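You operate a simulated robot arm through the tools that you are given. There is no shell and no other tool. Be economical: measure what you need, move in short steps, check, and stop when the job is done.

You run a simulated two-armed robot. Do the job below in one go: nothing can be reset, and whatever is moved stays where it is left.

TASK
Take the cloth rag from the top of the yellow bench and lay it out flat on the top of the orange bench.

Only the result counts: the job must be done as asked and must still hold three seconds after the hand-in. Knocking over, shifting, dropping, spilling or breaking anything else fails it. Flat cloth is picked up by pressing the open fingertips on it (5 to 10 N) and closing them slowly along it; thin cloth reads only 2 to 8 mm in the jaws.

THE ROBOT
Two 7-joint arms with two-finger grippers on one trunk, on a base that drives. Base frame: it is fixed to the floor where the robot stands at the start and does not move with it; the origin is under the middle of the robot, x ahead of it, y to its left, z up; the surface under the hand at the start is at about z = 850. Readings come in mm, rad, newtons and seconds.
The left shoulder is at the start at [25, 218, 1130], the right one opposite. With the tool pointing down near the work surface each hand reaches from about 200 to 760 mm from the robot's upright axis, wherever it stands, measured 20 degrees to its own side. Places, roughly: top of the orange bench [600, 2800, 800]. Payload 2.2 kg a hand.
Tool frame (each hand has its own): the origin (TCP) lies between the finger pads and is the grasp point; the fingertips stand 19 mm ahead of it; z points along the fingers, y is the line along which they close. Largest opening 116 mm; the body of the gripper starts 70 mm behind the TCP.
Orientation is told as [roll, pitch, yaw] about the base's x, y, z axes, in that order, counted from this pose: with the fingers straight down and closing along the base's y, the tool's x points along the base's -x, its y along +y and its z along -z.

THE INTERFACE
- The arms move only by the tool arm_command. It takes "left_deltas", "right_deltas" or both (then of equal length, played together; a hand with none holds still); each is text: rows parted by semicolons, each of 7 numbers parted by spaces: the shift along the tool's x, y, z in mm, then the turn, a rotation vector about the tool's x, y, z in rad, then the gripper command, from -1 (shut) to 1 (fully open), values between in proportion. In form: tx ty tz ax ay az fingers; .... A call has 1 to 10 rows; each row shifts and turns the commanded pose from where the row before left it, along the tool's axes as they then stand. Each row takes 0.2 s and may step no farther than 50 mm and 0.15 rad from the row before; otherwise, or with a gripper value out of range, the whole call is refused. A pose out of reach is approached as far as the arm can. The call stops where the force on the tool passes 40 N (or 10 N more than at its start, if that is more) or the arm is blocked; 0.2 s more then pass. The fingers move at their own pace and stop on an object; they squeeze with about 36 N. The grip force told is the motor's: it shows also when the fingers shut on nothing. Time passes only in rows, and 0.2 s behind the last, so rows that do not move let the fingers close. It gives the time, the measured TCP pose, the force on the tool (base axes), the opening and the grip force at its end, in the units of the frame above (readings bear some noise), with the torque about the TCP (base axes, N m) and any sound that the robot's microphone picked up.
- Cameras (640 x 400 px; columns grow to the right, rows downward): "scene" is now at [126.7, 31.3, 1302.9]; the picture's right is [0.34, -0.94, 0.00], its down [-0.52, -0.19, -0.83] and it looks along [0.79, 0.28, -0.55] (base axes); focal length 255 px, centre (320, 200). "left" rides on the left gripper at [69, 15, -97] in its tool frame; the picture's right is [-0.21, 0.98, 0.00], its down [-0.76, -0.17, -0.63] and it looks along [-0.62, -0.14, 0.77] (tool axes); focal length 251 px, centre (320, 200). "right" rides on the right gripper at [69, -15, -97] in its tool frame; the picture's right is [0.21, 0.98, 0.00], its down [-0.76, 0.17, -0.63] and it looks along [-0.62, 0.14, 0.77] (tool axes); focal length 251 px, centre (320, 200). There is no depth. A picture from a camera that has moved, and an enlarged one, comes with that camera's place and axes in the base frame and with its lens.
- camera(camera): a new picture of that camera. It takes no simulated time.
- raise_lower(by): slides the trunk up (or, below 0, down) by that many mm; the arms and the scene camera ride with it, the base frame stays. It gives what a move gives, with no picture.
- roll_base(legs): drives the robot by 1 to 6 legs, each [ahead, left, turn to the left] in mm, mm and rad, along the robot's own axes; the way and the turn of a leg run together, so that a leg with both is an arc; at most 1500 mm and 3.142 rad a leg. The arms and the cameras ride along, it lands a little off, and it stops where it bumps. It gives what a move gives.
- aim_head(pan, tilt): turns the head with the scene camera to pan (to the left, within 1.396 rad either way) and tilt (down, from -0.506 to 1.204), counted from straight ahead of the robot. It gives what a move gives.
- zoom(camera, box): a new picture of the part [left, top, right, bottom] of that camera's present view, enlarged. It takes no simulated time.
- finish_job(): hands the job in; it is judged then, once.

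Go step by step. Nothing tells you exact positions but the pictures and the camera data: compare them with the known pose of the tool, close in by small moves and look again before you grip or let go. The budget is 120 turns and 92 pictures, counting those below and the enlarged ones. Unless the task says otherwise, let go and move clear before handing in, and close with one line.

The tools are called by a JSON object that holds its "name" and its "arguments". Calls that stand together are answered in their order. arm_command: Moves the arms, as the interface text tells. Its arguments: {"type":"object","properties":{"left_deltas":{"type":"string"},"right_deltas":{"type":"string"}},"required":[]} The other tools are called the same way: raise_lower (by) slides the trunk up or down; roll_base (legs) drives the base; aim_head (pan, tilt) turns the head that bears the scene camera; camera (camera) takes a picture; zoom (camera, box) takes an enlarged picture of a part of a camera's view; finish_job () hands the job in.

At the start:

```text
clock: 0.0
left_tool_pos: [540.1, 373.2, 1076.7]
left_tool_rot: [-0.001, 0.001, 0.0]
left_ft_force: [-0.7, 0.8, 0.1]
left_ft_torque: [0.02, -0.02, 0.01]
left_finger_gap: 116.1
left_grasp_force: 0.1
right_tool_pos: [544.4, -37.9, 993.8]
right_tool_rot: [-0.001, 0.002, 0.0]
right_ft_force: [0.1, -0.7, -1.0]
right_ft_torque: [0.02, -0.01, 0.04]
right_finger_gap: 116.2
right_grasp_force: 0.0
trunk travel left (down, up): [-275.0, 215.0]
robot x, y, heading: [-1.2, -5.1, -0.001]
head pan, tilt: [0.344, 0.579]
```

scene: 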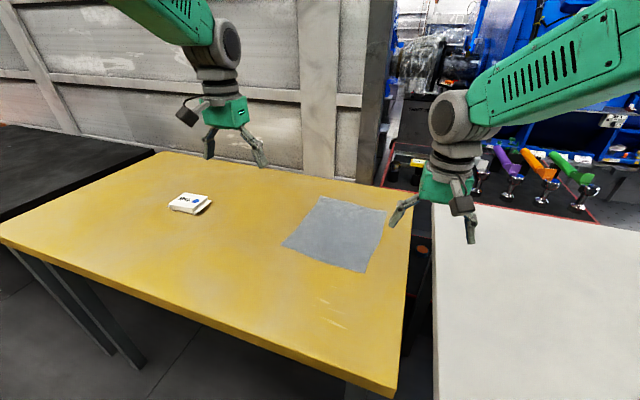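
right: 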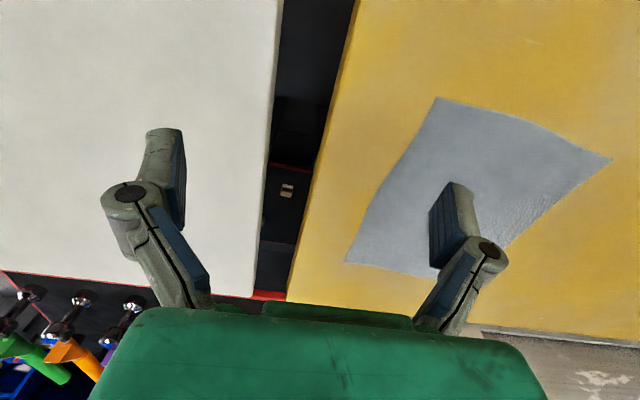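
left: 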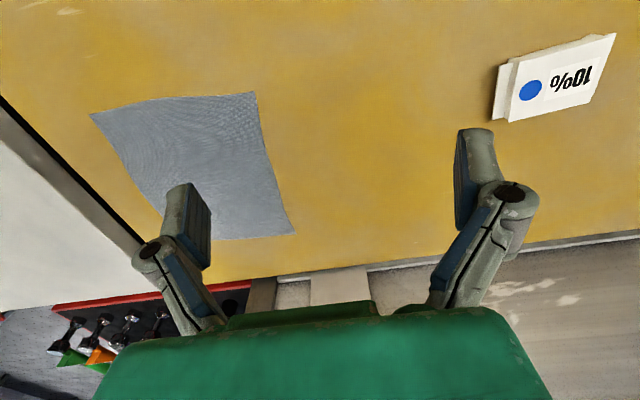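

I see the grey rag near x 530–795, y 50–285 on the yellow bench, with a small box to its left. Before touching it I'll look left for the orange bench and the path to it.

{"name": "aim_head", "arguments": {"pan": 1.35, "tilt": 0.4}}

{"name": "camera", "arguments": {"camera": "scene"}}

```text
clock: 1.3
left_tool_pos: [535.5, 371.7, 1079.4]
left_tool_rot: [0.0, -0.001, 0.001]
left_ft_force: [-0.1, 0.0, 0.0]
left_ft_torque: [-0.02, -0.01, 0.01]
left_finger_gap: 115.9
left_grasp_force: 0.0
right_tool_pos: [541.8, -37.7, 997.4]
right_tool_rot: [0.0, -0.003, 0.0]
right_ft_force: [1.3, 0.0, 0.0]
right_ft_torque: [0.05, 0.01, -0.01]
right_finger_gap: 115.9
right_grasp_force: 0.0
trunk travel left (down, up): [-275.0, 215.0]
robot x, y, heading: [-0.9, -1.5, -0.003]
head pan, tilt: [1.349, 0.4]
```

```text
88 pictures are left
camera scene: at [63.1, 91.7, 1319.4], right [0.98, -0.22, 0.0], down [-0.09, -0.38, -0.92], along [0.2, 0.9, -0.39], focal length 255 px, centre (320, 200)
```

scene: 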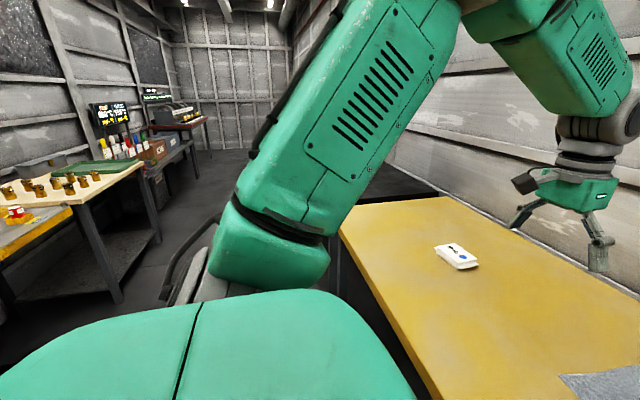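

The left arm blocks that view, so I'll look at the bench route later. Now I bring both hands above the rag's two near corners with the fingers partly closed, and look again.

{"name": "arm_command", "arguments": {"left_deltas": "-6 -28.5 37 0 0 0 -0.3;-6 -28.5 37 0 0 0 -0.3;-6 -28.5 37 0 0 0 -0.3;-6 -28.5 37 0 0 0 -0.3;0 0 0 0 0 0 -0.3", "right_deltas": "-4.5 32.5 17 0 0 0 -0.3;-4.5 32.5 17 0 0 0 -0.3;-4.5 32.5 17 0 0 0 -0.3;-4.5 32.5 17 0 0 0 -0.3;0 0 0 0 0 0 -0.3"}}

{"name": "aim_head", "arguments": {"pan": 0.25, "tilt": 0.7}}

{"name": "camera", "arguments": {"camera": "scene"}}

{"name": "camera", "arguments": {"camera": "left"}}

{"name": "camera", "arguments": {"camera": "right"}}

```text
clock: 2.5
left_tool_pos: [561.5, 259.7, 931.0]
left_tool_rot: [-0.001, -0.006, 0.001]
left_ft_force: [-0.5, -0.5, 0.1]
left_ft_torque: [0.0, -0.01, 0.0]
left_finger_gap: 40.4
left_grasp_force: 0.1
right_tool_pos: [559.3, 90.4, 925.8]
right_tool_rot: [-0.003, -0.002, -0.002]
right_ft_force: [-0.2, 0.1, 0.3]
right_ft_torque: [-0.01, -0.02, 0.0]
right_finger_gap: 40.8
right_grasp_force: 0.1
trunk travel left (down, up): [-275.0, 215.0]
robot x, y, heading: [-0.4, -1.0, 0.001]
head pan, tilt: [1.349, 0.4]
```

```text
clock: 3.8
left_tool_pos: [562.8, 258.5, 929.3]
left_tool_rot: [-0.001, -0.001, 0.0]
left_ft_force: [-0.3, 0.3, -0.3]
left_ft_torque: [0.0, -0.04, -0.01]
left_finger_gap: 40.5
left_grasp_force: 0.0
right_tool_pos: [561.3, 90.1, 927.5]
right_tool_rot: [0.001, -0.003, 0.0]
right_ft_force: [0.4, 0.2, 0.0]
right_ft_torque: [0.04, -0.02, -0.01]
right_finger_gap: 40.5
right_grasp_force: 0.0
trunk travel left (down, up): [-275.0, 215.0]
robot x, y, heading: [0.3, 3.3, -0.002]
head pan, tilt: [0.25, 0.7]
```

```text
87 pictures are left
camera scene: at [125.8, 22.2, 1292.4], right [0.25, -0.97, 0.0], down [-0.63, -0.16, -0.76], along [0.74, 0.19, -0.65], focal length 255 px, centre (320, 200)
```

scene: 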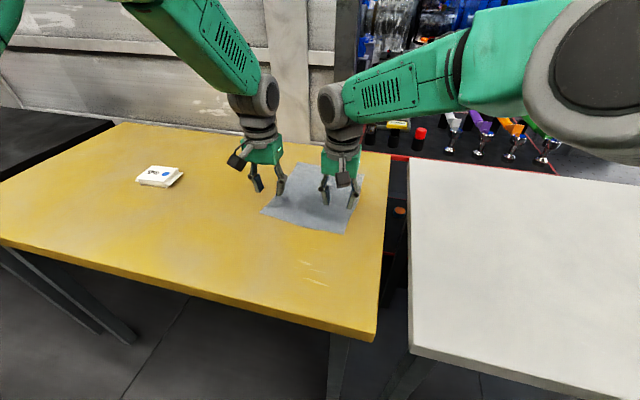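

```text
86 pictures are left
camera left: at [493.5, 275.1, 1026.5], right [0.21, 0.98, 0.0], down [0.76, -0.17, 0.63], along [0.62, -0.14, -0.77], focal length 251 px, centre (320, 200)
```

left: 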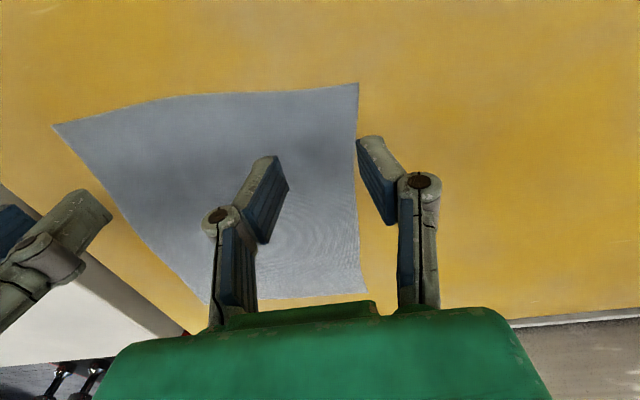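

```text
85 pictures are left
camera right: at [492.2, 76.5, 1024.4], right [-0.21, 0.98, 0.0], down [0.75, 0.17, 0.63], along [0.62, 0.14, -0.77], focal length 251 px, centre (320, 200)
```

right: 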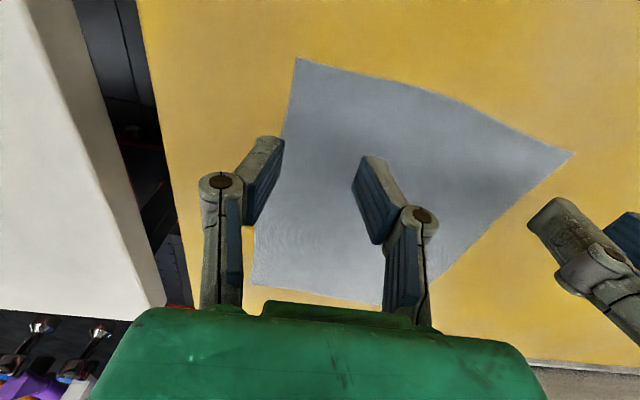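

Near edge of the rag runs roughly from (525,67) to (544,290); my fingers are about 20 mm inside it. I shift the right hand a bit nearer and descend to just above the bench.

{"name": "arm_command", "arguments": {"left_deltas": "0 0 18 0 0 0 -0.3;0 0 18 0 0 0 -0.3;0 0 16 0 0 0 -0.3;0 0 0 0 0 0 -0.3", "right_deltas": "5 0 18 0 0 0 -0.3;5 0 18 0 0 0 -0.3;3 0 14 0 0 0 -0.3;0 0 0 0 0 0 -0.3"}}

{"name": "camera", "arguments": {"camera": "left"}}

{"name": "camera", "arguments": {"camera": "right"}}

```text
clock: 4.8
left_tool_pos: [562.5, 259.8, 879.9]
left_tool_rot: [0.001, -0.004, 0.0]
left_ft_force: [-0.2, 0.4, -1.3]
left_ft_torque: [0.0, 0.01, 0.02]
left_finger_gap: 40.6
left_grasp_force: 0.0
right_tool_pos: [547.4, 92.5, 878.6]
right_tool_rot: [0.0, -0.003, 0.002]
right_ft_force: [0.1, 0.0, -0.2]
right_ft_torque: [0.05, -0.02, -0.01]
right_finger_gap: 40.4
right_grasp_force: 0.1
trunk travel left (down, up): [-275.0, 215.0]
robot x, y, heading: [2.2, 1.4, -0.003]
head pan, tilt: [0.25, 0.7]
```

```text
84 pictures are left
camera left: at [492.1, 274.7, 975.7], right [0.21, 0.98, 0.0], down [0.75, -0.17, 0.63], along [0.62, -0.14, -0.77], focal length 251 px, centre (320, 200)
```

left: 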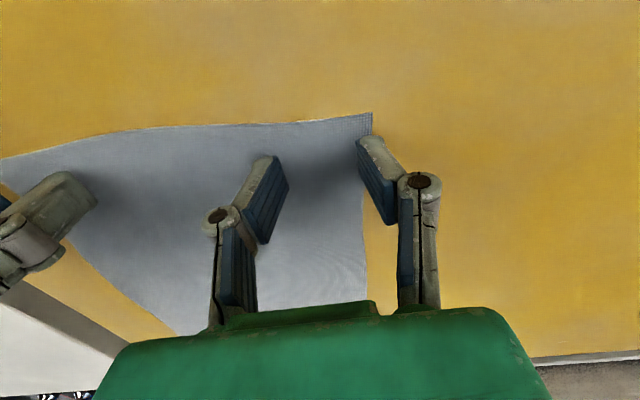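

```text
83 pictures are left
camera right: at [477.7, 78.0, 975.1], right [-0.22, 0.98, 0.0], down [0.75, 0.17, 0.63], along [0.62, 0.14, -0.77], focal length 251 px, centre (320, 200)
```

right: 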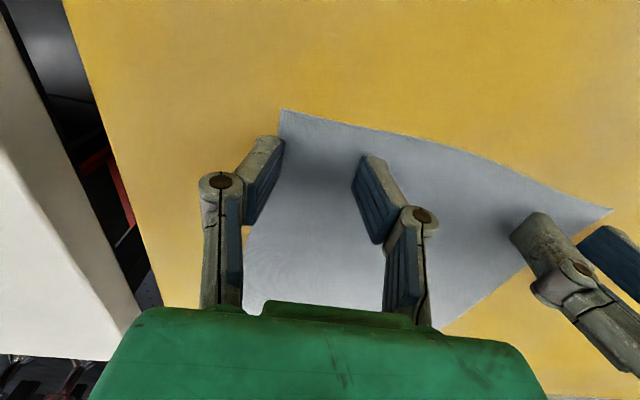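

The outer fingers sit right on the side edges. I shift each hand 10 mm inward, narrow a little, and lower to contact.

{"name": "arm_command", "arguments": {"left_deltas": "0 -10 0 0 0 0 -0.4;0 0 4 0 0 0 -0.4;0 0 4 0 0 0 -0.4;0 0 1 0 0 0 -0.4;0 0 0 0 0 0 -0.4", "right_deltas": "0 10 0 0 0 0 -0.4;0 0 4 0 0 0 -0.4;0 0 4 0 0 0 -0.4;0 0 1 0 0 0 -0.4;0 0 0 0 0 0 -0.4"}}

```text
clock: 6.0
left_tool_pos: [560.2, 248.5, 871.6]
left_tool_rot: [0.001, -0.005, 0.0]
left_ft_force: [-0.1, -0.3, 4.6]
left_ft_torque: [0.03, -0.02, -0.05]
left_finger_gap: 34.3
left_grasp_force: 0.0
right_tool_pos: [547.8, 102.5, 870.3]
right_tool_rot: [0.003, -0.004, 0.001]
right_ft_force: [-0.5, 0.3, 10.2]
right_ft_torque: [-0.02, 0.03, -0.01]
right_finger_gap: 32.2
right_grasp_force: 0.0
trunk travel left (down, up): [-275.0, 215.0]
robot x, y, heading: [-0.6, -3.1, -0.0]
head pan, tilt: [0.25, 0.7]
```

Both hands press the cloth (4.6 and 10.2 N). I press the left slightly more and close both slowly.

{"name": "arm_command", "arguments": {"left_deltas": "0 0 0.4 0 0 0 -0.45;0 0 0 0 0 0 -0.52;0 0 0 0 0 0 -0.6;0 0 0 0 0 0 -0.68;0 0 0 0 0 0 -0.76;0 0 0 0 0 0 -0.84;0 0 0 0 0 0 -0.92;0 0 0 0 0 0 -1;0 0 0 0 0 0 -1;0 0 0 0 0 0 -1", "right_deltas": "0 0 -0.2 0 0 0 -0.45;0 0 0 0 0 0 -0.52;0 0 0 0 0 0 -0.6;0 0 0 0 0 0 -0.68;0 0 0 0 0 0 -0.76;0 0 0 0 0 0 -0.84;0 0 0 0 0 0 -0.92;0 0 0 0 0 0 -1;0 0 0 0 0 0 -1;0 0 0 0 0 0 -1"}}

{"name": "camera", "arguments": {"camera": "left"}}

{"name": "camera", "arguments": {"camera": "right"}}

```text
clock: 8.2
left_tool_pos: [560.3, 248.8, 870.5]
left_tool_rot: [-0.001, -0.002, -0.001]
left_ft_force: [0.0, -2.6, 2.1]
left_ft_torque: [0.01, 0.04, 0.05]
left_finger_gap: 3.5
left_grasp_force: 30.9
right_tool_pos: [547.6, 100.2, 870.1]
right_tool_rot: [0.001, -0.005, 0.001]
right_ft_force: [1.1, 4.4, 12.5]
right_ft_torque: [0.03, -0.03, 0.02]
right_finger_gap: 3.1
right_grasp_force: 31.7
trunk travel left (down, up): [-275.0, 215.0]
robot x, y, heading: [0.4, 2.2, -0.001]
head pan, tilt: [0.25, 0.7]
```

```text
82 pictures are left
camera left: at [491.4, 264.2, 967.6], right [0.21, 0.98, 0.0], down [0.75, -0.17, 0.64], along [0.62, -0.14, -0.77], focal length 251 px, centre (320, 200)
```

left: 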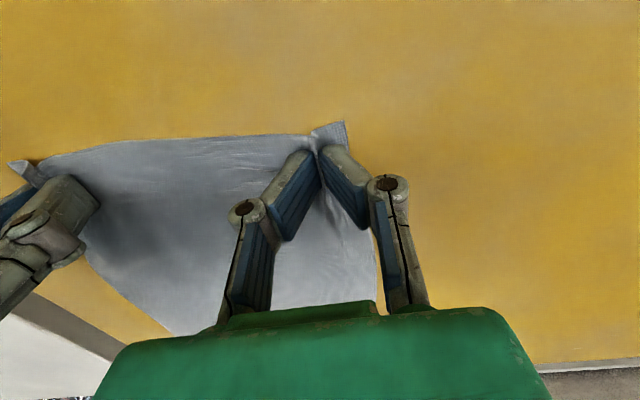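

```text
81 pictures are left
camera right: at [478.1, 87.1, 967.1], right [-0.21, 0.98, 0.0], down [0.75, 0.17, 0.64], along [0.62, 0.14, -0.77], focal length 251 px, centre (320, 200)
```

right: 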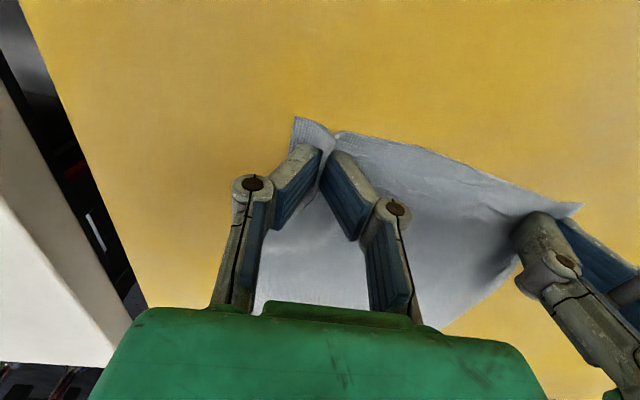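

Both hands hold the cloth (3.5 and 3.1 mm). Lifting gently.

{"name": "arm_command", "arguments": {"left_deltas": "0 0 -10 0 0 0 -1;0 0 -20 0 0 0 -1;0 0 -30 0 0 0 -1;0 0 -30 0 0 0 -1;0 0 -30 0 0 0 -1;0 0 -30 0 0 0 -1;0 0 -30 0 0 0 -1;0 0 -30 0 0 0 -1;0 0 0 0 0 0 -1", "right_deltas": "0 0 -10 0 0 0 -1;0 0 -20 0 0 0 -1;0 0 -30 0 0 0 -1;0 0 -30 0 0 0 -1;0 0 -30 0 0 0 -1;0 0 -30 0 0 0 -1;0 0 -30 0 0 0 -1;0 0 -30 0 0 0 -1;0 0 0 0 0 0 -1"}}

{"name": "camera", "arguments": {"camera": "scene"}}

```text
clock: 10.2
left_tool_pos: [563.7, 246.9, 1080.7]
left_tool_rot: [-0.002, -0.001, -0.001]
left_ft_force: [-0.4, -11.2, -0.3]
left_ft_torque: [-0.2, 0.01, 0.12]
left_finger_gap: 2.3
left_grasp_force: 31.5
right_tool_pos: [556.4, 85.8, 1068.1]
right_tool_rot: [0.015, 0.032, -0.03]
right_ft_force: [-0.8, 12.7, 1.2]
right_ft_torque: [0.27, 0.04, -0.05]
right_finger_gap: 3.1
right_grasp_force: 32.4
trunk travel left (down, up): [-275.0, 215.0]
robot x, y, heading: [1.0, 2.0, 0.004]
head pan, tilt: [0.25, 0.7]
```

```text
80 pictures are left
camera scene: at [125.9, 22.2, 1292.3], right [0.25, -0.97, 0.0], down [-0.63, -0.16, -0.76], along [0.74, 0.19, -0.65], focal length 255 px, centre (320, 200)
```

scene: 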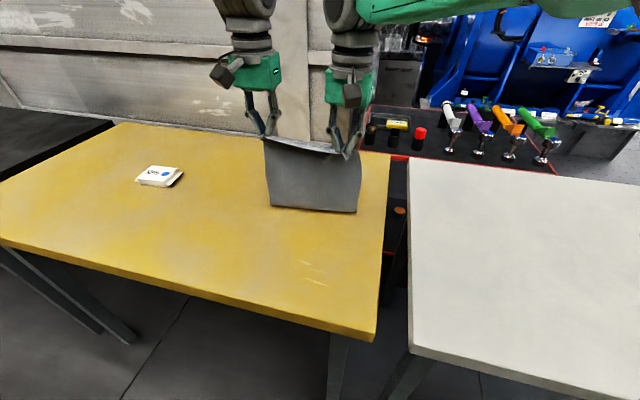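

The cloth hangs as a sheet, but the right arm is near its limit and tugging sideways. I draw both hands back toward the robot.

{"name": "arm_command", "arguments": {"left_deltas": "20 0 0 0 0 0 -1;30 0 0 0 0 0 -1;30 0 0 0 0 0 -1;30 0 0 0 0 0 -1;30 0 0 0 0 0 -1;0 0 0 0 0 0 -1", "right_deltas": "20 0 0 0 0 0 -1;30 0 0 0 0 0 -1;30 0 0 0 0 0 -1;30 0 0 0 0 0 -1;30 0 0 0 0 0 -1;0 0 0 0 0 0 -1"}}

{"name": "raise_lower", "arguments": {"by": 150}}

{"name": "camera", "arguments": {"camera": "scene"}}

```text
clock: 10.8
left_tool_pos: [506.2, 240.2, 1079.1]
left_tool_rot: [-0.009, 0.0, -0.006]
left_ft_force: [-1.3, -20.6, -11.0]
left_ft_torque: [-0.33, -0.13, 0.21]
left_finger_gap: 2.3
left_grasp_force: 31.5
right_tool_pos: [489.8, 90.4, 1004.1]
right_tool_rot: [0.045, 0.181, -0.031]
right_ft_force: [0.5, 20.0, 12.6]
right_ft_torque: [0.52, 0.0, -0.16]
right_finger_gap: 3.4
right_grasp_force: 32.1
trunk travel left (down, up): [-275.0, 215.0]
robot x, y, heading: [-1.7, 1.5, 0.002]
head pan, tilt: [0.25, 0.7]
stopped in row 3 (left hand): the force on the tool passed its limit at 46 N (the readings are from after the stop); the commanded pose is now the measured one
```

```text
clock: 12.6
left_tool_pos: [506.8, 242.4, 1228.4]
left_tool_rot: [-0.009, 0.002, -0.003]
left_ft_force: [-2.5, -28.8, -16.0]
left_ft_torque: [-0.44, -0.15, 0.31]
left_finger_gap: 2.6
left_grasp_force: 31.3
right_tool_pos: [492.3, 91.1, 1154.6]
right_tool_rot: [0.037, 0.181, -0.031]
right_ft_force: [2.6, 29.0, 16.4]
right_ft_torque: [0.7, 0.04, -0.16]
right_finger_gap: 3.1
right_grasp_force: 32.5
trunk travel left (down, up): [-425.0, 65.0]
robot x, y, heading: [3.2, 2.2, -0.0]
head pan, tilt: [0.25, 0.7]
```

```text
79 pictures are left
camera scene: at [125.7, 22.3, 1442.3], right [0.25, -0.97, 0.0], down [-0.63, -0.16, -0.76], along [0.74, 0.19, -0.65], focal length 255 px, centre (320, 200)
```

scene: 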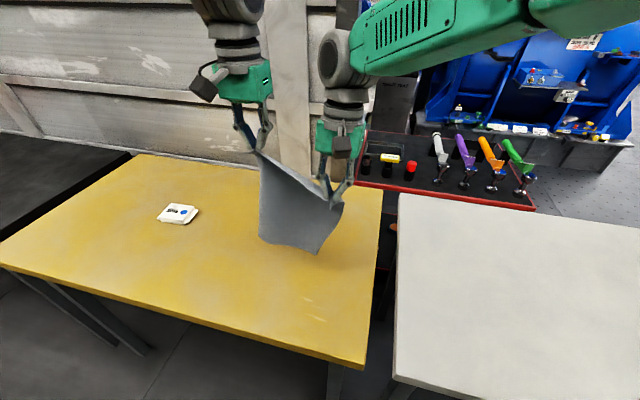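

The right arm was cramped and sagged, so the cloth is tilted and taut. I lower the left hand level with it to slacken the cloth, and square up the right.

{"name": "arm_command", "arguments": {"left_deltas": "4 -2 20 0 0 0 -1;4 -2 20 0 0 0 -1;4 -2 20 0 0 0 -1;4 0 14 0 0 0 -1;0 0 0 0 0 0 -1"}}

```text
clock: 13.8
left_tool_pos: [493.0, 236.7, 1154.9]
left_tool_rot: [-0.007, 0.002, -0.001]
left_ft_force: [0.4, 0.7, -0.5]
left_ft_torque: [0.0, 0.0, 0.02]
left_finger_gap: 2.0
left_grasp_force: 31.4
right_tool_pos: [492.7, 89.8, 1151.9]
right_tool_rot: [0.033, 0.183, -0.034]
right_ft_force: [0.0, 0.7, -0.3]
right_ft_torque: [-0.03, 0.0, 0.0]
right_finger_gap: 3.1
right_grasp_force: 31.7
trunk travel left (down, up): [-425.0, 65.0]
robot x, y, heading: [2.1, -1.4, 0.004]
head pan, tilt: [0.25, 0.7]
```

Tension is gone. I move both hands together to the robot's middle, straightening the right hand.

{"name": "arm_command", "arguments": {"left_deltas": "0 -20 0 0 0 0 -1;0 -20 0 0 0 0 -1;0 -20 0 0 0 0 -1;0 -20 0 0 0 0 -1;0 -20 0 0 0 0 -1;0 -20 0 0 0 0 -1;0 -20 0 0 0 0 -1;0 -20 0 0 0 0 -1;0 0 0 0 0 0 -1", "right_deltas": "0 -20 0 0.004 -0.023 -0.004 -1;0 -20 0 0.004 -0.023 -0.004 -1;0 -20 0 0.004 -0.023 -0.004 -1;0 -20 0 0.004 -0.023 -0.004 -1;0 -20 0 0.004 -0.023 -0.004 -1;0 -20 0 0.004 -0.023 -0.004 -1;0 -20 0 0.004 -0.023 -0.004 -1;0 -20 0 0.004 -0.022 -0.004 -1;0 0 0 0 0 0 -1"}}

{"name": "aim_head", "arguments": {"pan": 0.0, "tilt": 0.6}}

{"name": "camera", "arguments": {"camera": "scene"}}

```text
clock: 15.8
left_tool_pos: [492.4, 74.2, 1157.0]
left_tool_rot: [-0.003, 0.001, -0.003]
left_ft_force: [1.0, 0.1, 0.2]
left_ft_torque: [0.05, -0.02, -0.01]
left_finger_gap: 1.8
left_grasp_force: 31.3
right_tool_pos: [487.6, -71.5, 1148.3]
right_tool_rot: [0.001, -0.004, 0.002]
right_ft_force: [-0.2, -0.5, -0.1]
right_ft_torque: [-0.03, -0.03, -0.01]
right_finger_gap: 3.9
right_grasp_force: 36.8
trunk travel left (down, up): [-425.0, 65.0]
robot x, y, heading: [0.8, -2.2, -0.005]
head pan, tilt: [0.25, 0.7]
```

```text
clock: 16.6
left_tool_pos: [492.4, 75.3, 1158.1]
left_tool_rot: [-0.004, 0.0, -0.001]
left_ft_force: [0.4, 0.3, -0.1]
left_ft_torque: [0.0, 0.02, 0.02]
left_finger_gap: 2.0
left_grasp_force: 30.2
right_tool_pos: [487.4, -70.1, 1149.3]
right_tool_rot: [0.003, -0.003, 0.002]
right_ft_force: [-0.4, -0.2, 0.0]
right_ft_torque: [0.02, 0.01, 0.03]
right_finger_gap: 3.8
right_grasp_force: 32.2
trunk travel left (down, up): [-425.0, 65.0]
robot x, y, heading: [2.4, -3.8, 0.005]
head pan, tilt: [0.0, 0.6]
```

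```text
78 pictures are left
camera scene: at [131.5, -1.3, 1451.1], right [0.0, -1.0, 0.0], down [-0.57, 0.0, -0.82], along [0.82, 0.0, -0.57], focal length 255 px, centre (320, 200)
```

scene: 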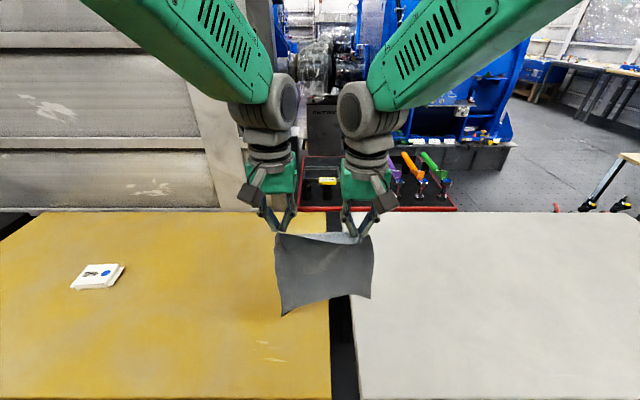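

Both hands hold symmetrically. Now I look left toward the orange bench.

{"name": "aim_head", "arguments": {"pan": 1.35, "tilt": 0.4}}

{"name": "camera", "arguments": {"camera": "scene"}}

```text
clock: 18.1
left_tool_pos: [492.4, 75.5, 1158.0]
left_tool_rot: [-0.005, 0.002, -0.001]
left_ft_force: [-0.7, -0.7, -0.2]
left_ft_torque: [0.02, 0.03, -0.01]
left_finger_gap: 1.9
left_grasp_force: 30.9
right_tool_pos: [486.3, -70.6, 1149.6]
right_tool_rot: [0.001, -0.004, 0.0]
right_ft_force: [-0.2, 0.8, -0.7]
right_ft_torque: [-0.03, 0.01, -0.01]
right_finger_gap: 3.3
right_grasp_force: 30.4
trunk travel left (down, up): [-425.0, 65.0]
robot x, y, heading: [-2.3, 0.9, 0.001]
head pan, tilt: [1.349, 0.4]
```

```text
77 pictures are left
camera scene: at [63.5, 89.2, 1469.6], right [0.98, -0.22, 0.0], down [-0.09, -0.38, -0.92], along [0.2, 0.9, -0.39], focal length 255 px, centre (320, 200)
```

scene: 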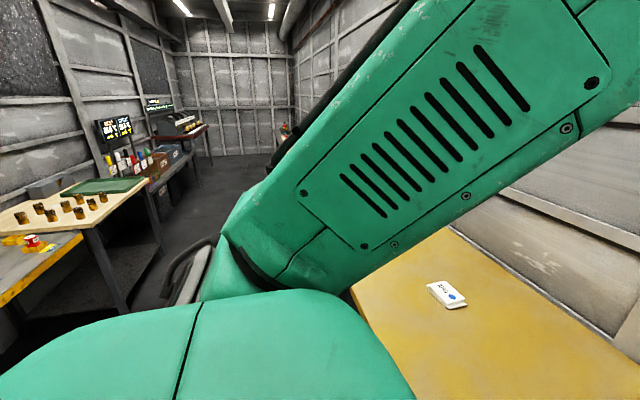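

The aisle to the left looks clear, with benches behind only beyond x ≈ -770. I back off a little and drive left, then look again.

{"name": "roll_base", "arguments": {"legs": [[-200, 0, 0], [0, 1000, 0]]}}

{"name": "aim_head", "arguments": {"pan": 0.7, "tilt": 0.4}}

{"name": "camera", "arguments": {"camera": "scene"}}

```text
clock: 24.4
left_tool_pos: [290.9, 1054.8, 1157.5]
left_tool_rot: [0.002, 0.002, -0.006]
left_ft_force: [-0.7, -0.6, 0.2]
left_ft_torque: [0.05, -0.02, 0.0]
left_finger_gap: 2.0
left_grasp_force: 30.9
right_tool_pos: [287.2, 908.7, 1148.4]
right_tool_rot: [0.006, -0.003, 0.001]
right_ft_force: [0.1, -1.3, 0.1]
right_ft_torque: [-0.07, 0.0, 0.02]
right_finger_gap: 4.0
right_grasp_force: 36.7
trunk travel left (down, up): [-425.0, 65.0]
robot x, y, heading: [-204.4, 986.5, -0.001]
head pan, tilt: [1.349, 0.4]
```

```text
clock: 25.4
left_tool_pos: [286.8, 1061.5, 1159.1]
left_tool_rot: [-0.005, -0.002, -0.005]
left_ft_force: [-0.2, -0.4, -0.2]
left_ft_torque: [0.01, 0.01, 0.02]
left_finger_gap: 1.9
left_grasp_force: 31.1
right_tool_pos: [281.6, 916.9, 1151.3]
right_tool_rot: [0.002, -0.007, 0.002]
right_ft_force: [0.3, 0.7, 0.1]
right_ft_torque: [-0.03, 0.04, -0.01]
right_finger_gap: 2.4
right_grasp_force: 30.4
trunk travel left (down, up): [-425.0, 65.0]
robot x, y, heading: [-196.5, 985.9, -0.001]
head pan, tilt: [0.7, 0.4]
```

```text
76 pictures are left
camera scene: at [-87.6, 1041.5, 1469.6], right [0.64, -0.77, 0.0], down [-0.3, -0.25, -0.92], along [0.7, 0.59, -0.39], focal length 255 px, centre (320, 200)
```

scene: 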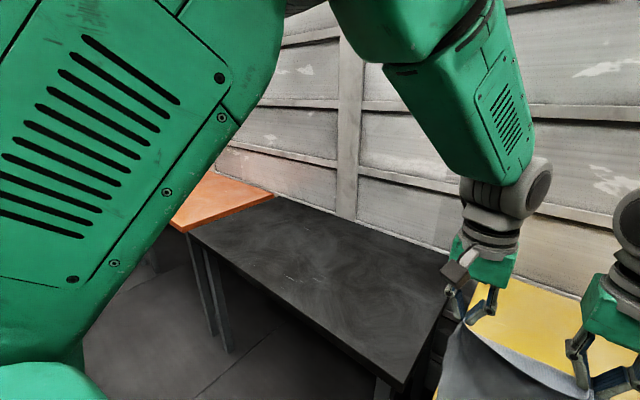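

The orange bench is beyond the empty black one. I drive further left.

{"name": "roll_base", "arguments": {"legs": [[0, 1400, 0]]}}

{"name": "aim_head", "arguments": {"pan": 0.4, "tilt": 0.7}}

{"name": "camera", "arguments": {"camera": "scene"}}

```text
clock: 32.3
left_tool_pos: [280.7, 2441.7, 1158.7]
left_tool_rot: [0.002, -0.002, 0.003]
left_ft_force: [-1.3, -0.1, 0.4]
left_ft_torque: [0.02, 0.01, -0.01]
left_finger_gap: 1.9
left_grasp_force: 31.2
right_tool_pos: [276.8, 2296.2, 1149.5]
right_tool_rot: [0.006, -0.005, 0.009]
right_ft_force: [0.6, -0.9, -0.3]
right_ft_torque: [0.14, -0.02, -0.02]
right_finger_gap: 2.8
right_grasp_force: 31.4
trunk travel left (down, up): [-425.0, 65.0]
robot x, y, heading: [-209.5, 2367.3, 0.009]
head pan, tilt: [0.7, 0.4]
```

```text
clock: 33.1
left_tool_pos: [278.1, 2444.3, 1159.5]
left_tool_rot: [-0.003, -0.006, 0.004]
left_ft_force: [-0.2, -0.9, -0.5]
left_ft_torque: [0.01, -0.04, 0.03]
left_finger_gap: 2.0
left_grasp_force: 31.0
right_tool_pos: [274.6, 2300.1, 1152.8]
right_tool_rot: [0.003, -0.008, 0.01]
right_ft_force: [-0.1, 0.5, 0.4]
right_ft_torque: [-0.01, -0.04, -0.02]
right_finger_gap: 4.3
right_grasp_force: 35.8
trunk travel left (down, up): [-425.0, 65.0]
robot x, y, heading: [-207.1, 2366.7, 0.011]
head pan, tilt: [0.4, 0.7]
```

```text
75 pictures are left
camera scene: at [-86.0, 2400.4, 1443.0], right [0.4, -0.92, 0.0], down [-0.59, -0.26, -0.77], along [0.7, 0.31, -0.64], focal length 255 px, centre (320, 200)
```

scene: 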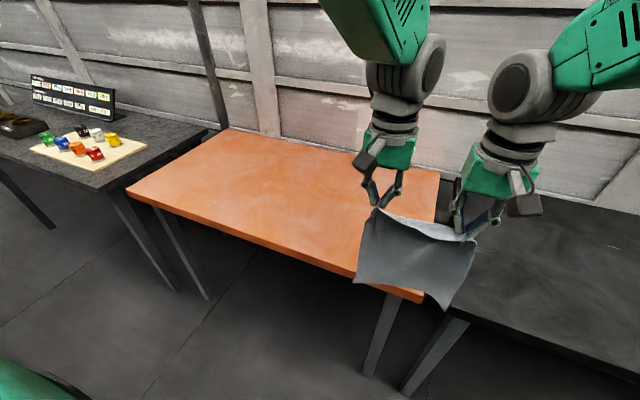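

The orange bench is empty, spanning about x 350–980, y 2290–3470. I drive to face its middle and move up to it.

{"name": "roll_base", "arguments": {"legs": [[0, 450, -0.01], [200, 0, 0]]}}

{"name": "aim_head", "arguments": {"pan": 0.0, "tilt": 0.75}}

{"name": "camera", "arguments": {"camera": "scene"}}

```text
clock: 37.0
left_tool_pos: [475.0, 2878.7, 1161.3]
left_tool_rot: [0.003, -0.006, -0.011]
left_ft_force: [-0.3, -1.2, 0.3]
left_ft_torque: [0.08, -0.03, 0.0]
left_finger_gap: 2.1
left_grasp_force: 31.3
right_tool_pos: [470.3, 2736.5, 1152.1]
right_tool_rot: [0.007, -0.01, -0.003]
right_ft_force: [-0.7, 0.0, -2.0]
right_ft_torque: [0.12, -0.01, 0.0]
right_finger_gap: 2.1
right_grasp_force: 27.5
trunk travel left (down, up): [-425.0, 65.0]
robot x, y, heading: [-9.2, 2813.8, -0.005]
head pan, tilt: [0.4, 0.7]
```

```text
clock: 37.9
left_tool_pos: [474.2, 2881.3, 1160.8]
left_tool_rot: [0.002, -0.006, -0.013]
left_ft_force: [0.0, -0.2, -0.7]
left_ft_torque: [0.01, -0.06, 0.01]
left_finger_gap: 2.2
left_grasp_force: 31.5
right_tool_pos: [469.9, 2736.9, 1153.6]
right_tool_rot: [0.003, -0.009, -0.003]
right_ft_force: [-0.1, -0.2, 0.0]
right_ft_torque: [-0.01, 0.01, 0.02]
right_finger_gap: 4.0
right_grasp_force: 35.9
trunk travel left (down, up): [-425.0, 65.0]
robot x, y, heading: [-12.3, 2810.5, -0.009]
head pan, tilt: [0.0, 0.75]
```

```text
74 pictures are left
camera scene: at [117.6, 2806.6, 1438.2], right [0.0, -1.0, 0.0], down [-0.69, 0.01, -0.73], along [0.73, 0.0, -0.69], focal length 255 px, centre (320, 200)
```

scene: 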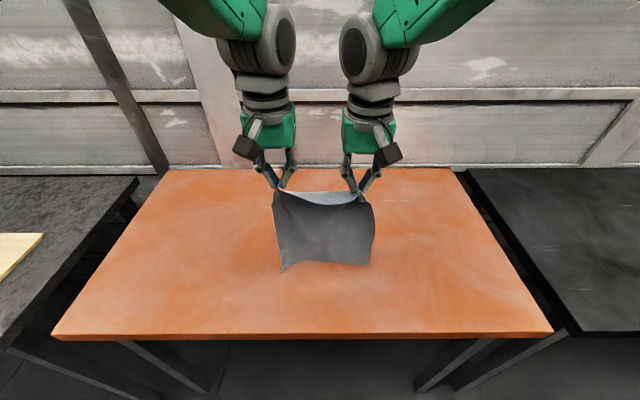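

Well centred. I extend both hands about 130 mm over the bench, levelling them.

{"name": "arm_command", "arguments": {"left_deltas": "-26 0 1 0 0 0 -1;-26 0 1 0 0 0 -1;-26 0 2 0 0 0 -1;-26 0 2 0 0 0 -1;-26 0 2 0 0 0 -1;0 0 0 0 0 0 -1;0 0 0 0 0 0 -1", "right_deltas": "-27 0 0 0 0 0 -1;-27 0 0 0 0 0 -1;-27 0 0 0 0 0 -1;-27 0 0 0 0 0 -1;-26 0 0 0 0 0 -1;0 0 0 0 0 0 -1;0 0 0 0 0 0 -1"}}

{"name": "raise_lower", "arguments": {"by": -75}}

{"name": "camera", "arguments": {"camera": "scene"}}

```text
clock: 39.5
left_tool_pos: [604.2, 2884.7, 1154.1]
left_tool_rot: [-0.003, -0.009, -0.011]
left_ft_force: [0.6, 0.4, -0.8]
left_ft_torque: [0.01, 0.02, -0.02]
left_finger_gap: 2.0
left_grasp_force: 31.5
right_tool_pos: [602.9, 2743.9, 1154.5]
right_tool_rot: [0.0, -0.01, -0.004]
right_ft_force: [-0.1, -0.3, -1.0]
right_ft_torque: [-0.01, 0.02, -0.02]
right_finger_gap: 3.0
right_grasp_force: 31.5
trunk travel left (down, up): [-425.0, 65.0]
robot x, y, heading: [-8.1, 2813.7, -0.001]
head pan, tilt: [0.0, 0.75]
```

```text
clock: 40.6
left_tool_pos: [604.4, 2885.0, 1080.4]
left_tool_rot: [0.0, -0.008, -0.013]
left_ft_force: [0.1, -0.4, 1.1]
left_ft_torque: [-0.01, -0.02, -0.01]
left_finger_gap: 2.0
left_grasp_force: 31.0
right_tool_pos: [603.0, 2742.3, 1080.9]
right_tool_rot: [0.001, -0.012, -0.004]
right_ft_force: [0.2, -0.2, 0.9]
right_ft_torque: [0.0, 0.03, 0.03]
right_finger_gap: 2.8
right_grasp_force: 32.2
trunk travel left (down, up): [-350.0, 140.0]
robot x, y, heading: [-9.1, 2812.4, -0.011]
head pan, tilt: [0.0, 0.75]
```

```text
73 pictures are left
camera scene: at [118.0, 2812.4, 1363.2], right [-0.01, -1.0, 0.0], down [-0.69, 0.0, -0.73], along [0.73, 0.0, -0.69], focal length 255 px, centre (320, 200)
```

scene: 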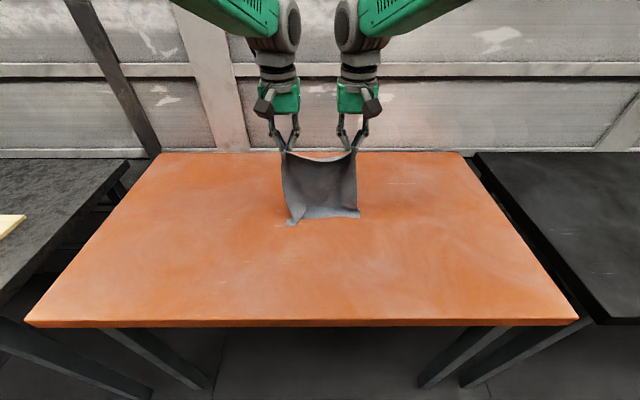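

{"name": "zoom", "arguments": {"camera": "scene", "box": [240, 120, 400, 240]}}

```text
3.33 times, centred on (320, 180) of scene
camera zoom: at [118.0, 2812.4, 1363.2], right [-0.01, -1.0, 0.0], down [-0.69, 0.0, -0.73], along [0.73, 0.0, -0.69], focal length 849 px, centre (320, 267)
```

zoom: 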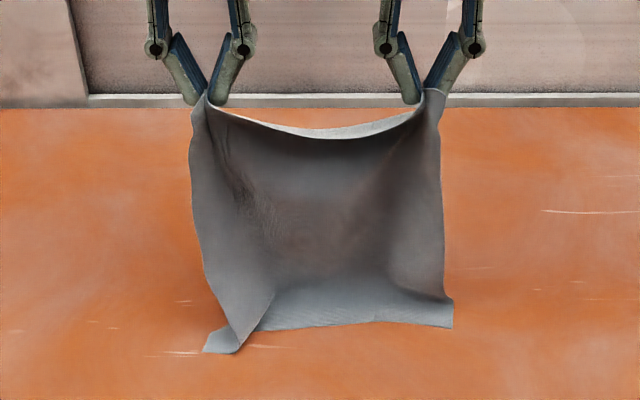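

The bottom edge is settling toward the robot, so the natural way is to lay it with the hands moving away from me. I lift, draw back to make room, then lay it forward.

{"name": "raise_lower", "arguments": {"by": 40}}

{"name": "arm_command", "arguments": {"left_deltas": "25 0 0 0 0 0 -1;25 0 0 0 0 0 -1;25 0 0 0 0 0 -1;25 0 0 0 0 0 -1;25 0 0 0 0 0 -1;0 0 0 0 0 0 -1;0 0 0 0 0 0 -1;0 0 0 0 0 0 -1", "right_deltas": "25 0 0 0 0 0 -1;25 0 0 0 0 0 -1;25 0 0 0 0 0 -1;25 0 0 0 0 0 -1;25 0 0 0 0 0 -1;0 0 0 0 0 0 -1;0 0 0 0 0 0 -1;0 0 0 0 0 0 -1"}}

{"name": "zoom", "arguments": {"camera": "scene", "box": [220, 120, 420, 270]}}

```text
clock: 41.4
left_tool_pos: [604.7, 2883.8, 1118.4]
left_tool_rot: [0.0, -0.007, -0.011]
left_ft_force: [-0.1, 0.4, 0.1]
left_ft_torque: [-0.01, 0.01, 0.0]
left_finger_gap: 2.0
left_grasp_force: 30.9
right_tool_pos: [603.5, 2743.8, 1119.0]
right_tool_rot: [-0.001, -0.009, -0.005]
right_ft_force: [0.2, 0.1, -0.2]
right_ft_torque: [-0.01, -0.01, 0.02]
right_finger_gap: 2.5
right_grasp_force: 31.3
trunk travel left (down, up): [-390.0, 100.0]
robot x, y, heading: [-9.8, 2815.6, -0.007]
head pan, tilt: [0.0, 0.75]
```

```text
clock: 43.2
left_tool_pos: [476.9, 2887.2, 1119.8]
left_tool_rot: [-0.004, -0.009, -0.012]
left_ft_force: [0.1, 0.1, -0.2]
left_ft_torque: [0.0, -0.01, -0.03]
left_finger_gap: 1.9
left_grasp_force: 31.3
right_tool_pos: [477.7, 2744.1, 1119.7]
right_tool_rot: [0.0, -0.012, -0.005]
right_ft_force: [0.3, -0.2, 0.3]
right_ft_torque: [-0.01, 0.03, 0.0]
right_finger_gap: 3.0
right_grasp_force: 31.3
trunk travel left (down, up): [-390.0, 100.0]
robot x, y, heading: [-8.7, 2813.0, -0.005]
head pan, tilt: [0.0, 0.75]
```

```text
2.67 times, centred on (320, 195) of scene
camera zoom: at [115.9, 2812.2, 1403.3], right [0.0, -1.0, 0.0], down [-0.68, 0.0, -0.73], along [0.73, 0.0, -0.68], focal length 679 px, centre (320, 213)
```

zoom: 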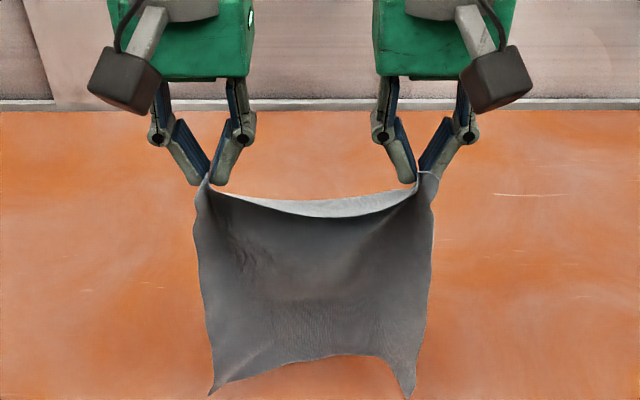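

Hanging cleanly. I spread the hands a few mm to reduce the sag, and begin lowering while moving forward.

{"name": "arm_command", "arguments": {"left_deltas": "0 4 5 0 0 0 -1;0 0 10 0 0 0 -1;-5 0 15 0 0 0 -1;-10 0 15 0 0 0 -1;-15 0 15 0 0 0 -1;-15 0 15 0 0 0 -1;-15 0 15 0 0 0 -1;-15 0 15 0 0 0 -1;-15 0 15 0 0 0 -1;0 0 0 0 0 0 -1", "right_deltas": "0 -4 5 0 0 0 -1;0 0 10 0 0 0 -1;-5 0 15 0 0 0 -1;-10 0 15 0 0 0 -1;-15 0 15 0 0 0 -1;-15 0 15 0 0 0 -1;-15 0 15 0 0 0 -1;-15 0 15 0 0 0 -1;-15 0 15 0 0 0 -1;0 0 0 0 0 0 -1"}}

{"name": "zoom", "arguments": {"camera": "scene", "box": [220, 120, 420, 270]}}

```text
clock: 45.4
left_tool_pos: [569.1, 2891.3, 999.7]
left_tool_rot: [-0.002, -0.01, -0.012]
left_ft_force: [0.1, -0.9, 0.9]
left_ft_torque: [-0.02, 0.02, -0.01]
left_finger_gap: 2.0
left_grasp_force: 31.2
right_tool_pos: [568.8, 2739.5, 999.9]
right_tool_rot: [0.001, -0.013, -0.004]
right_ft_force: [-0.7, 1.3, 1.0]
right_ft_torque: [-0.02, -0.01, -0.02]
right_finger_gap: 3.0
right_grasp_force: 32.1
trunk travel left (down, up): [-390.0, 100.0]
robot x, y, heading: [-8.0, 2811.6, -0.009]
head pan, tilt: [0.0, 0.75]
```

```text
2.67 times, centred on (320, 195) of scene
camera zoom: at [117.1, 2812.2, 1403.3], right [0.0, -1.0, 0.0], down [-0.68, 0.0, -0.73], along [0.73, 0.0, -0.68], focal length 679 px, centre (320, 213)
```

zoom: 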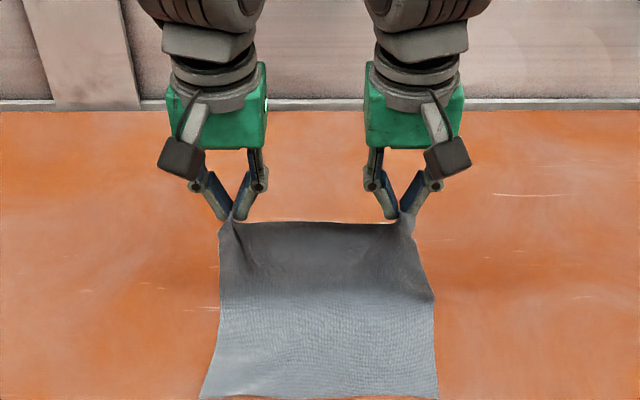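

Laying out beautifully. I continue down and forward at the same slant.

{"name": "arm_command", "arguments": {"left_deltas": "-16 0 17 0 0 0 -1;-16 0 17 0 0 0 -1;-16 0 17 0 0 0 -1;-16 0 17 0 0 0 -1;-16 0 17 0 0 0 -1;-16 0 17 0 0 0 -1;-16 0 17 0 0 0 -1;-16 0 17 0 0 0 -1;-16 0 17 0 0 0 -1;0 0 0 0 0 0 -1", "right_deltas": "-16 0 17 0 0 0 -1;-16 0 17 0 0 0 -1;-16 0 17 0 0 0 -1;-16 0 17 0 0 0 -1;-16 0 17 0 0 0 -1;-16 0 17 0 0 0 -1;-16 0 17 0 0 0 -1;-16 0 17 0 0 0 -1;-16 0 17 0 0 0 -1;0 0 0 0 0 0 -1"}}

{"name": "zoom", "arguments": {"camera": "scene", "box": [220, 120, 420, 270]}}

```text
clock: 47.6
left_tool_pos: [671.7, 2898.0, 870.3]
left_tool_rot: [-0.002, -0.008, -0.012]
left_ft_force: [0.3, -9.3, 8.6]
left_ft_torque: [-0.19, 0.04, 0.13]
left_finger_gap: 2.2
left_grasp_force: 31.2
left hand out of reach, approached as far as the arm can: row 7, 8, 9
right_tool_pos: [670.3, 2730.5, 876.6]
right_tool_rot: [0.003, -0.01, -0.005]
right_ft_force: [0.1, 7.2, 0.1]
right_ft_torque: [0.18, 0.01, -0.11]
right_finger_gap: 3.2
right_grasp_force: 31.9
right hand out of reach, approached as far as the arm can: row 7, 8, 9
trunk travel left (down, up): [-390.0, 100.0]
robot x, y, heading: [-6.1, 2814.9, -0.004]
head pan, tilt: [0.0, 0.75]
```

```text
2.67 times, centred on (320, 195) of scene
camera zoom: at [118.0, 2811.8, 1403.3], right [-0.01, -1.0, 0.0], down [-0.69, 0.0, -0.73], along [0.73, 0.0, -0.69], focal length 679 px, centre (320, 213)
```

zoom: 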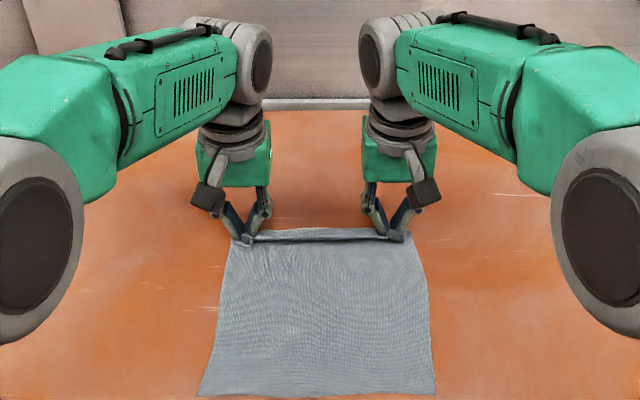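

The arms are at their reach limit because the trunk is high. Before lowering the trunk I check finger heights with the wrist cameras.

{"name": "camera", "arguments": {"camera": "left"}}

{"name": "camera", "arguments": {"camera": "right"}}

```text
68 pictures are left
camera left: at [601.8, 2914.8, 967.2], right [0.23, 0.97, 0.0], down [0.75, -0.17, 0.64], along [0.62, -0.15, -0.77], focal length 251 px, centre (320, 200)
```

left: 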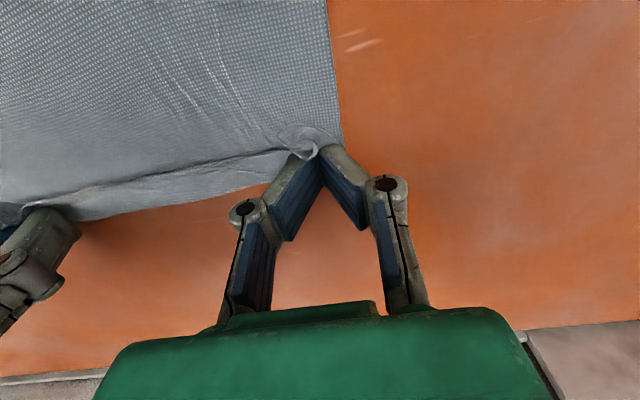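

```text
67 pictures are left
camera right: at [600.3, 2716.8, 973.8], right [-0.21, 0.98, 0.0], down [0.75, 0.16, 0.64], along [0.63, 0.14, -0.77], focal length 251 px, centre (320, 200)
```

right: 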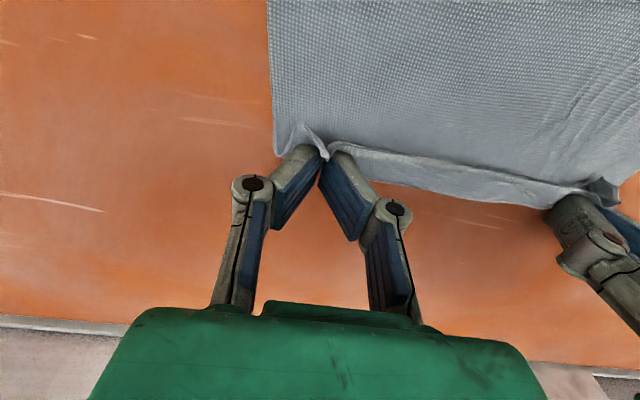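

Comparing views, the bench top is really near z ≈ 850, so the left tips already touch and the right ones hang ~6 mm above. I test how the hands respond with a tiny move before releasing.

{"name": "arm_command", "arguments": {"left_deltas": "5 0 0 0 0 0 -1;0 0 0 0 0 0 -1", "right_deltas": "5 0 0 0 0 0 -1;0 0 0 0 0 0 -1"}}

```text
clock: 48.2
left_tool_pos: [662.3, 2898.7, 870.6]
left_tool_rot: [-0.003, -0.009, -0.011]
left_ft_force: [-0.6, -8.9, 5.5]
left_ft_torque: [-0.16, 0.05, 0.17]
left_finger_gap: 1.7
left_grasp_force: 31.2
right_tool_pos: [663.0, 2730.4, 877.3]
right_tool_rot: [0.001, -0.01, -0.005]
right_ft_force: [-0.3, 10.4, 0.2]
right_ft_torque: [0.24, 0.02, -0.16]
right_finger_gap: 3.1
right_grasp_force: 32.1
trunk travel left (down, up): [-390.0, 100.0]
robot x, y, heading: [-10.0, 2815.1, -0.004]
head pan, tilt: [0.0, 0.75]
```

The command follows the reached pose. I relax the sideways tension and bring the right tips down to the bench.

{"name": "arm_command", "arguments": {"left_deltas": "0 -3 0 0 0 0 -1;0 -3 0 0 0 0 -1;0 0 0 0 0 0 -1", "right_deltas": "0 3 3 0 0 0 -1;0 3 3 0 0 0 -1;0 0 0 0 0 0 -1"}}

{"name": "camera", "arguments": {"camera": "left"}}

{"name": "camera", "arguments": {"camera": "right"}}

```text
clock: 49.0
left_tool_pos: [664.9, 2894.9, 870.5]
left_tool_rot: [-0.002, -0.007, -0.013]
left_ft_force: [0.1, -0.9, 5.4]
left_ft_torque: [-0.03, 0.07, 0.01]
left_finger_gap: 1.9
left_grasp_force: 31.0
right_tool_pos: [664.4, 2735.5, 873.9]
right_tool_rot: [-0.003, -0.013, -0.003]
right_ft_force: [0.5, 1.2, 2.6]
right_ft_torque: [0.03, 0.0, -0.03]
right_finger_gap: 2.9
right_grasp_force: 31.8
trunk travel left (down, up): [-390.0, 100.0]
robot x, y, heading: [-9.1, 2816.5, -0.002]
head pan, tilt: [0.0, 0.75]
```

```text
66 pictures are left
camera left: at [595.5, 2911.2, 967.3], right [0.23, 0.97, 0.0], down [0.75, -0.17, 0.64], along [0.62, -0.14, -0.77], focal length 251 px, centre (320, 200)
```

left: 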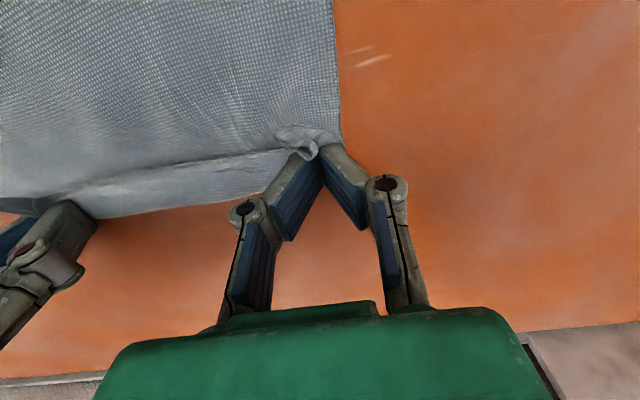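

```text
65 pictures are left
camera right: at [594.3, 2721.2, 968.5], right [-0.21, 0.98, 0.0], down [0.75, 0.16, 0.64], along [0.63, 0.13, -0.77], focal length 251 px, centre (320, 200)
```

right: 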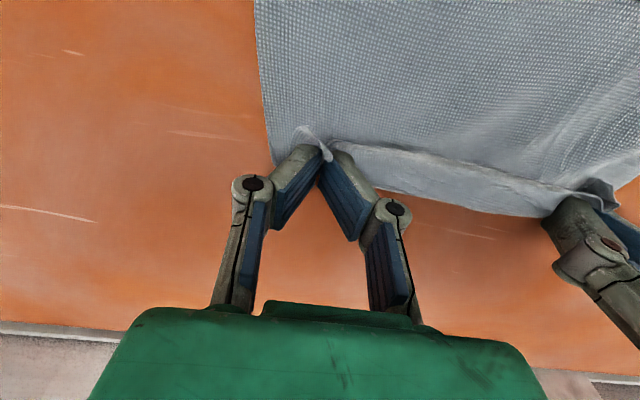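

Both tips rest lightly on the bench with the tension gone. I open slowly so the opening fingertips spread the little folds.

{"name": "arm_command", "arguments": {"left_deltas": "0 0 0 0 0 0 -0.95;0 0 0 0 0 0 -0.9;0 0 0 0 0 0 -0.8;0 0 0 0 0 0 -0.7;0 0 0 0 0 0 -0.6;0 0 0 0 0 0 -0.5;0 0 0 0 0 0 -0.4;0 0 0 0 0 0 -0.4", "right_deltas": "0 0 1 0 0 0 -0.95;0 0 0 0 0 0 -0.9;0 0 0 0 0 0 -0.8;0 0 0 0 0 0 -0.7;0 0 0 0 0 0 -0.6;0 0 0 0 0 0 -0.5;0 0 0 0 0 0 -0.4;0 0 0 0 0 0 -0.4"}}

{"name": "camera", "arguments": {"camera": "left"}}

{"name": "camera", "arguments": {"camera": "right"}}

```text
clock: 50.8
left_tool_pos: [664.7, 2893.2, 870.4]
left_tool_rot: [-0.003, -0.006, -0.011]
left_ft_force: [-1.2, 0.6, 3.7]
left_ft_torque: [-0.03, 0.05, 0.04]
left_finger_gap: 36.2
left_grasp_force: 0.0
right_tool_pos: [663.9, 2735.2, 871.6]
right_tool_rot: [0.002, -0.012, -0.005]
right_ft_force: [-0.8, 0.5, 3.8]
right_ft_torque: [-0.03, -0.05, 0.02]
right_finger_gap: 35.6
right_grasp_force: 0.0
trunk travel left (down, up): [-390.0, 100.0]
robot x, y, heading: [-10.6, 2815.0, -0.007]
head pan, tilt: [0.0, 0.75]
```

```text
64 pictures are left
camera left: at [595.2, 2910.7, 967.1], right [0.23, 0.97, 0.0], down [0.75, -0.17, 0.64], along [0.62, -0.15, -0.77], focal length 251 px, centre (320, 200)
```

left: 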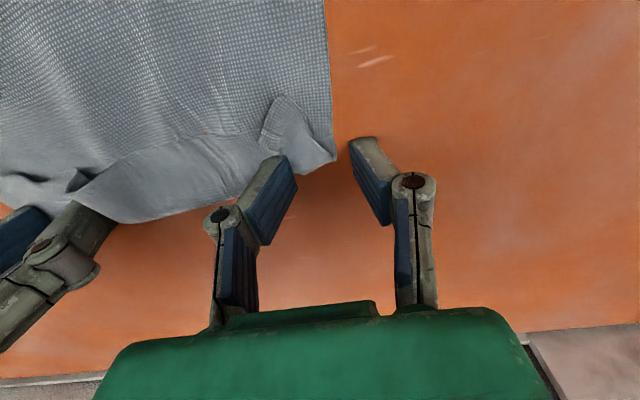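

```text
63 pictures are left
camera right: at [593.3, 2721.5, 967.3], right [-0.21, 0.98, 0.0], down [0.75, 0.16, 0.64], along [0.63, 0.13, -0.77], focal length 251 px, centre (320, 200)
```

right: 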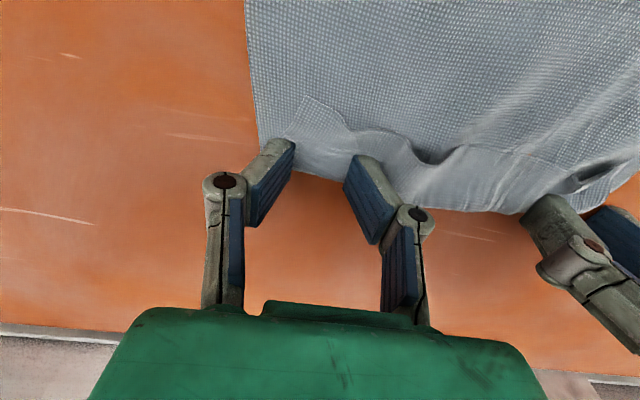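

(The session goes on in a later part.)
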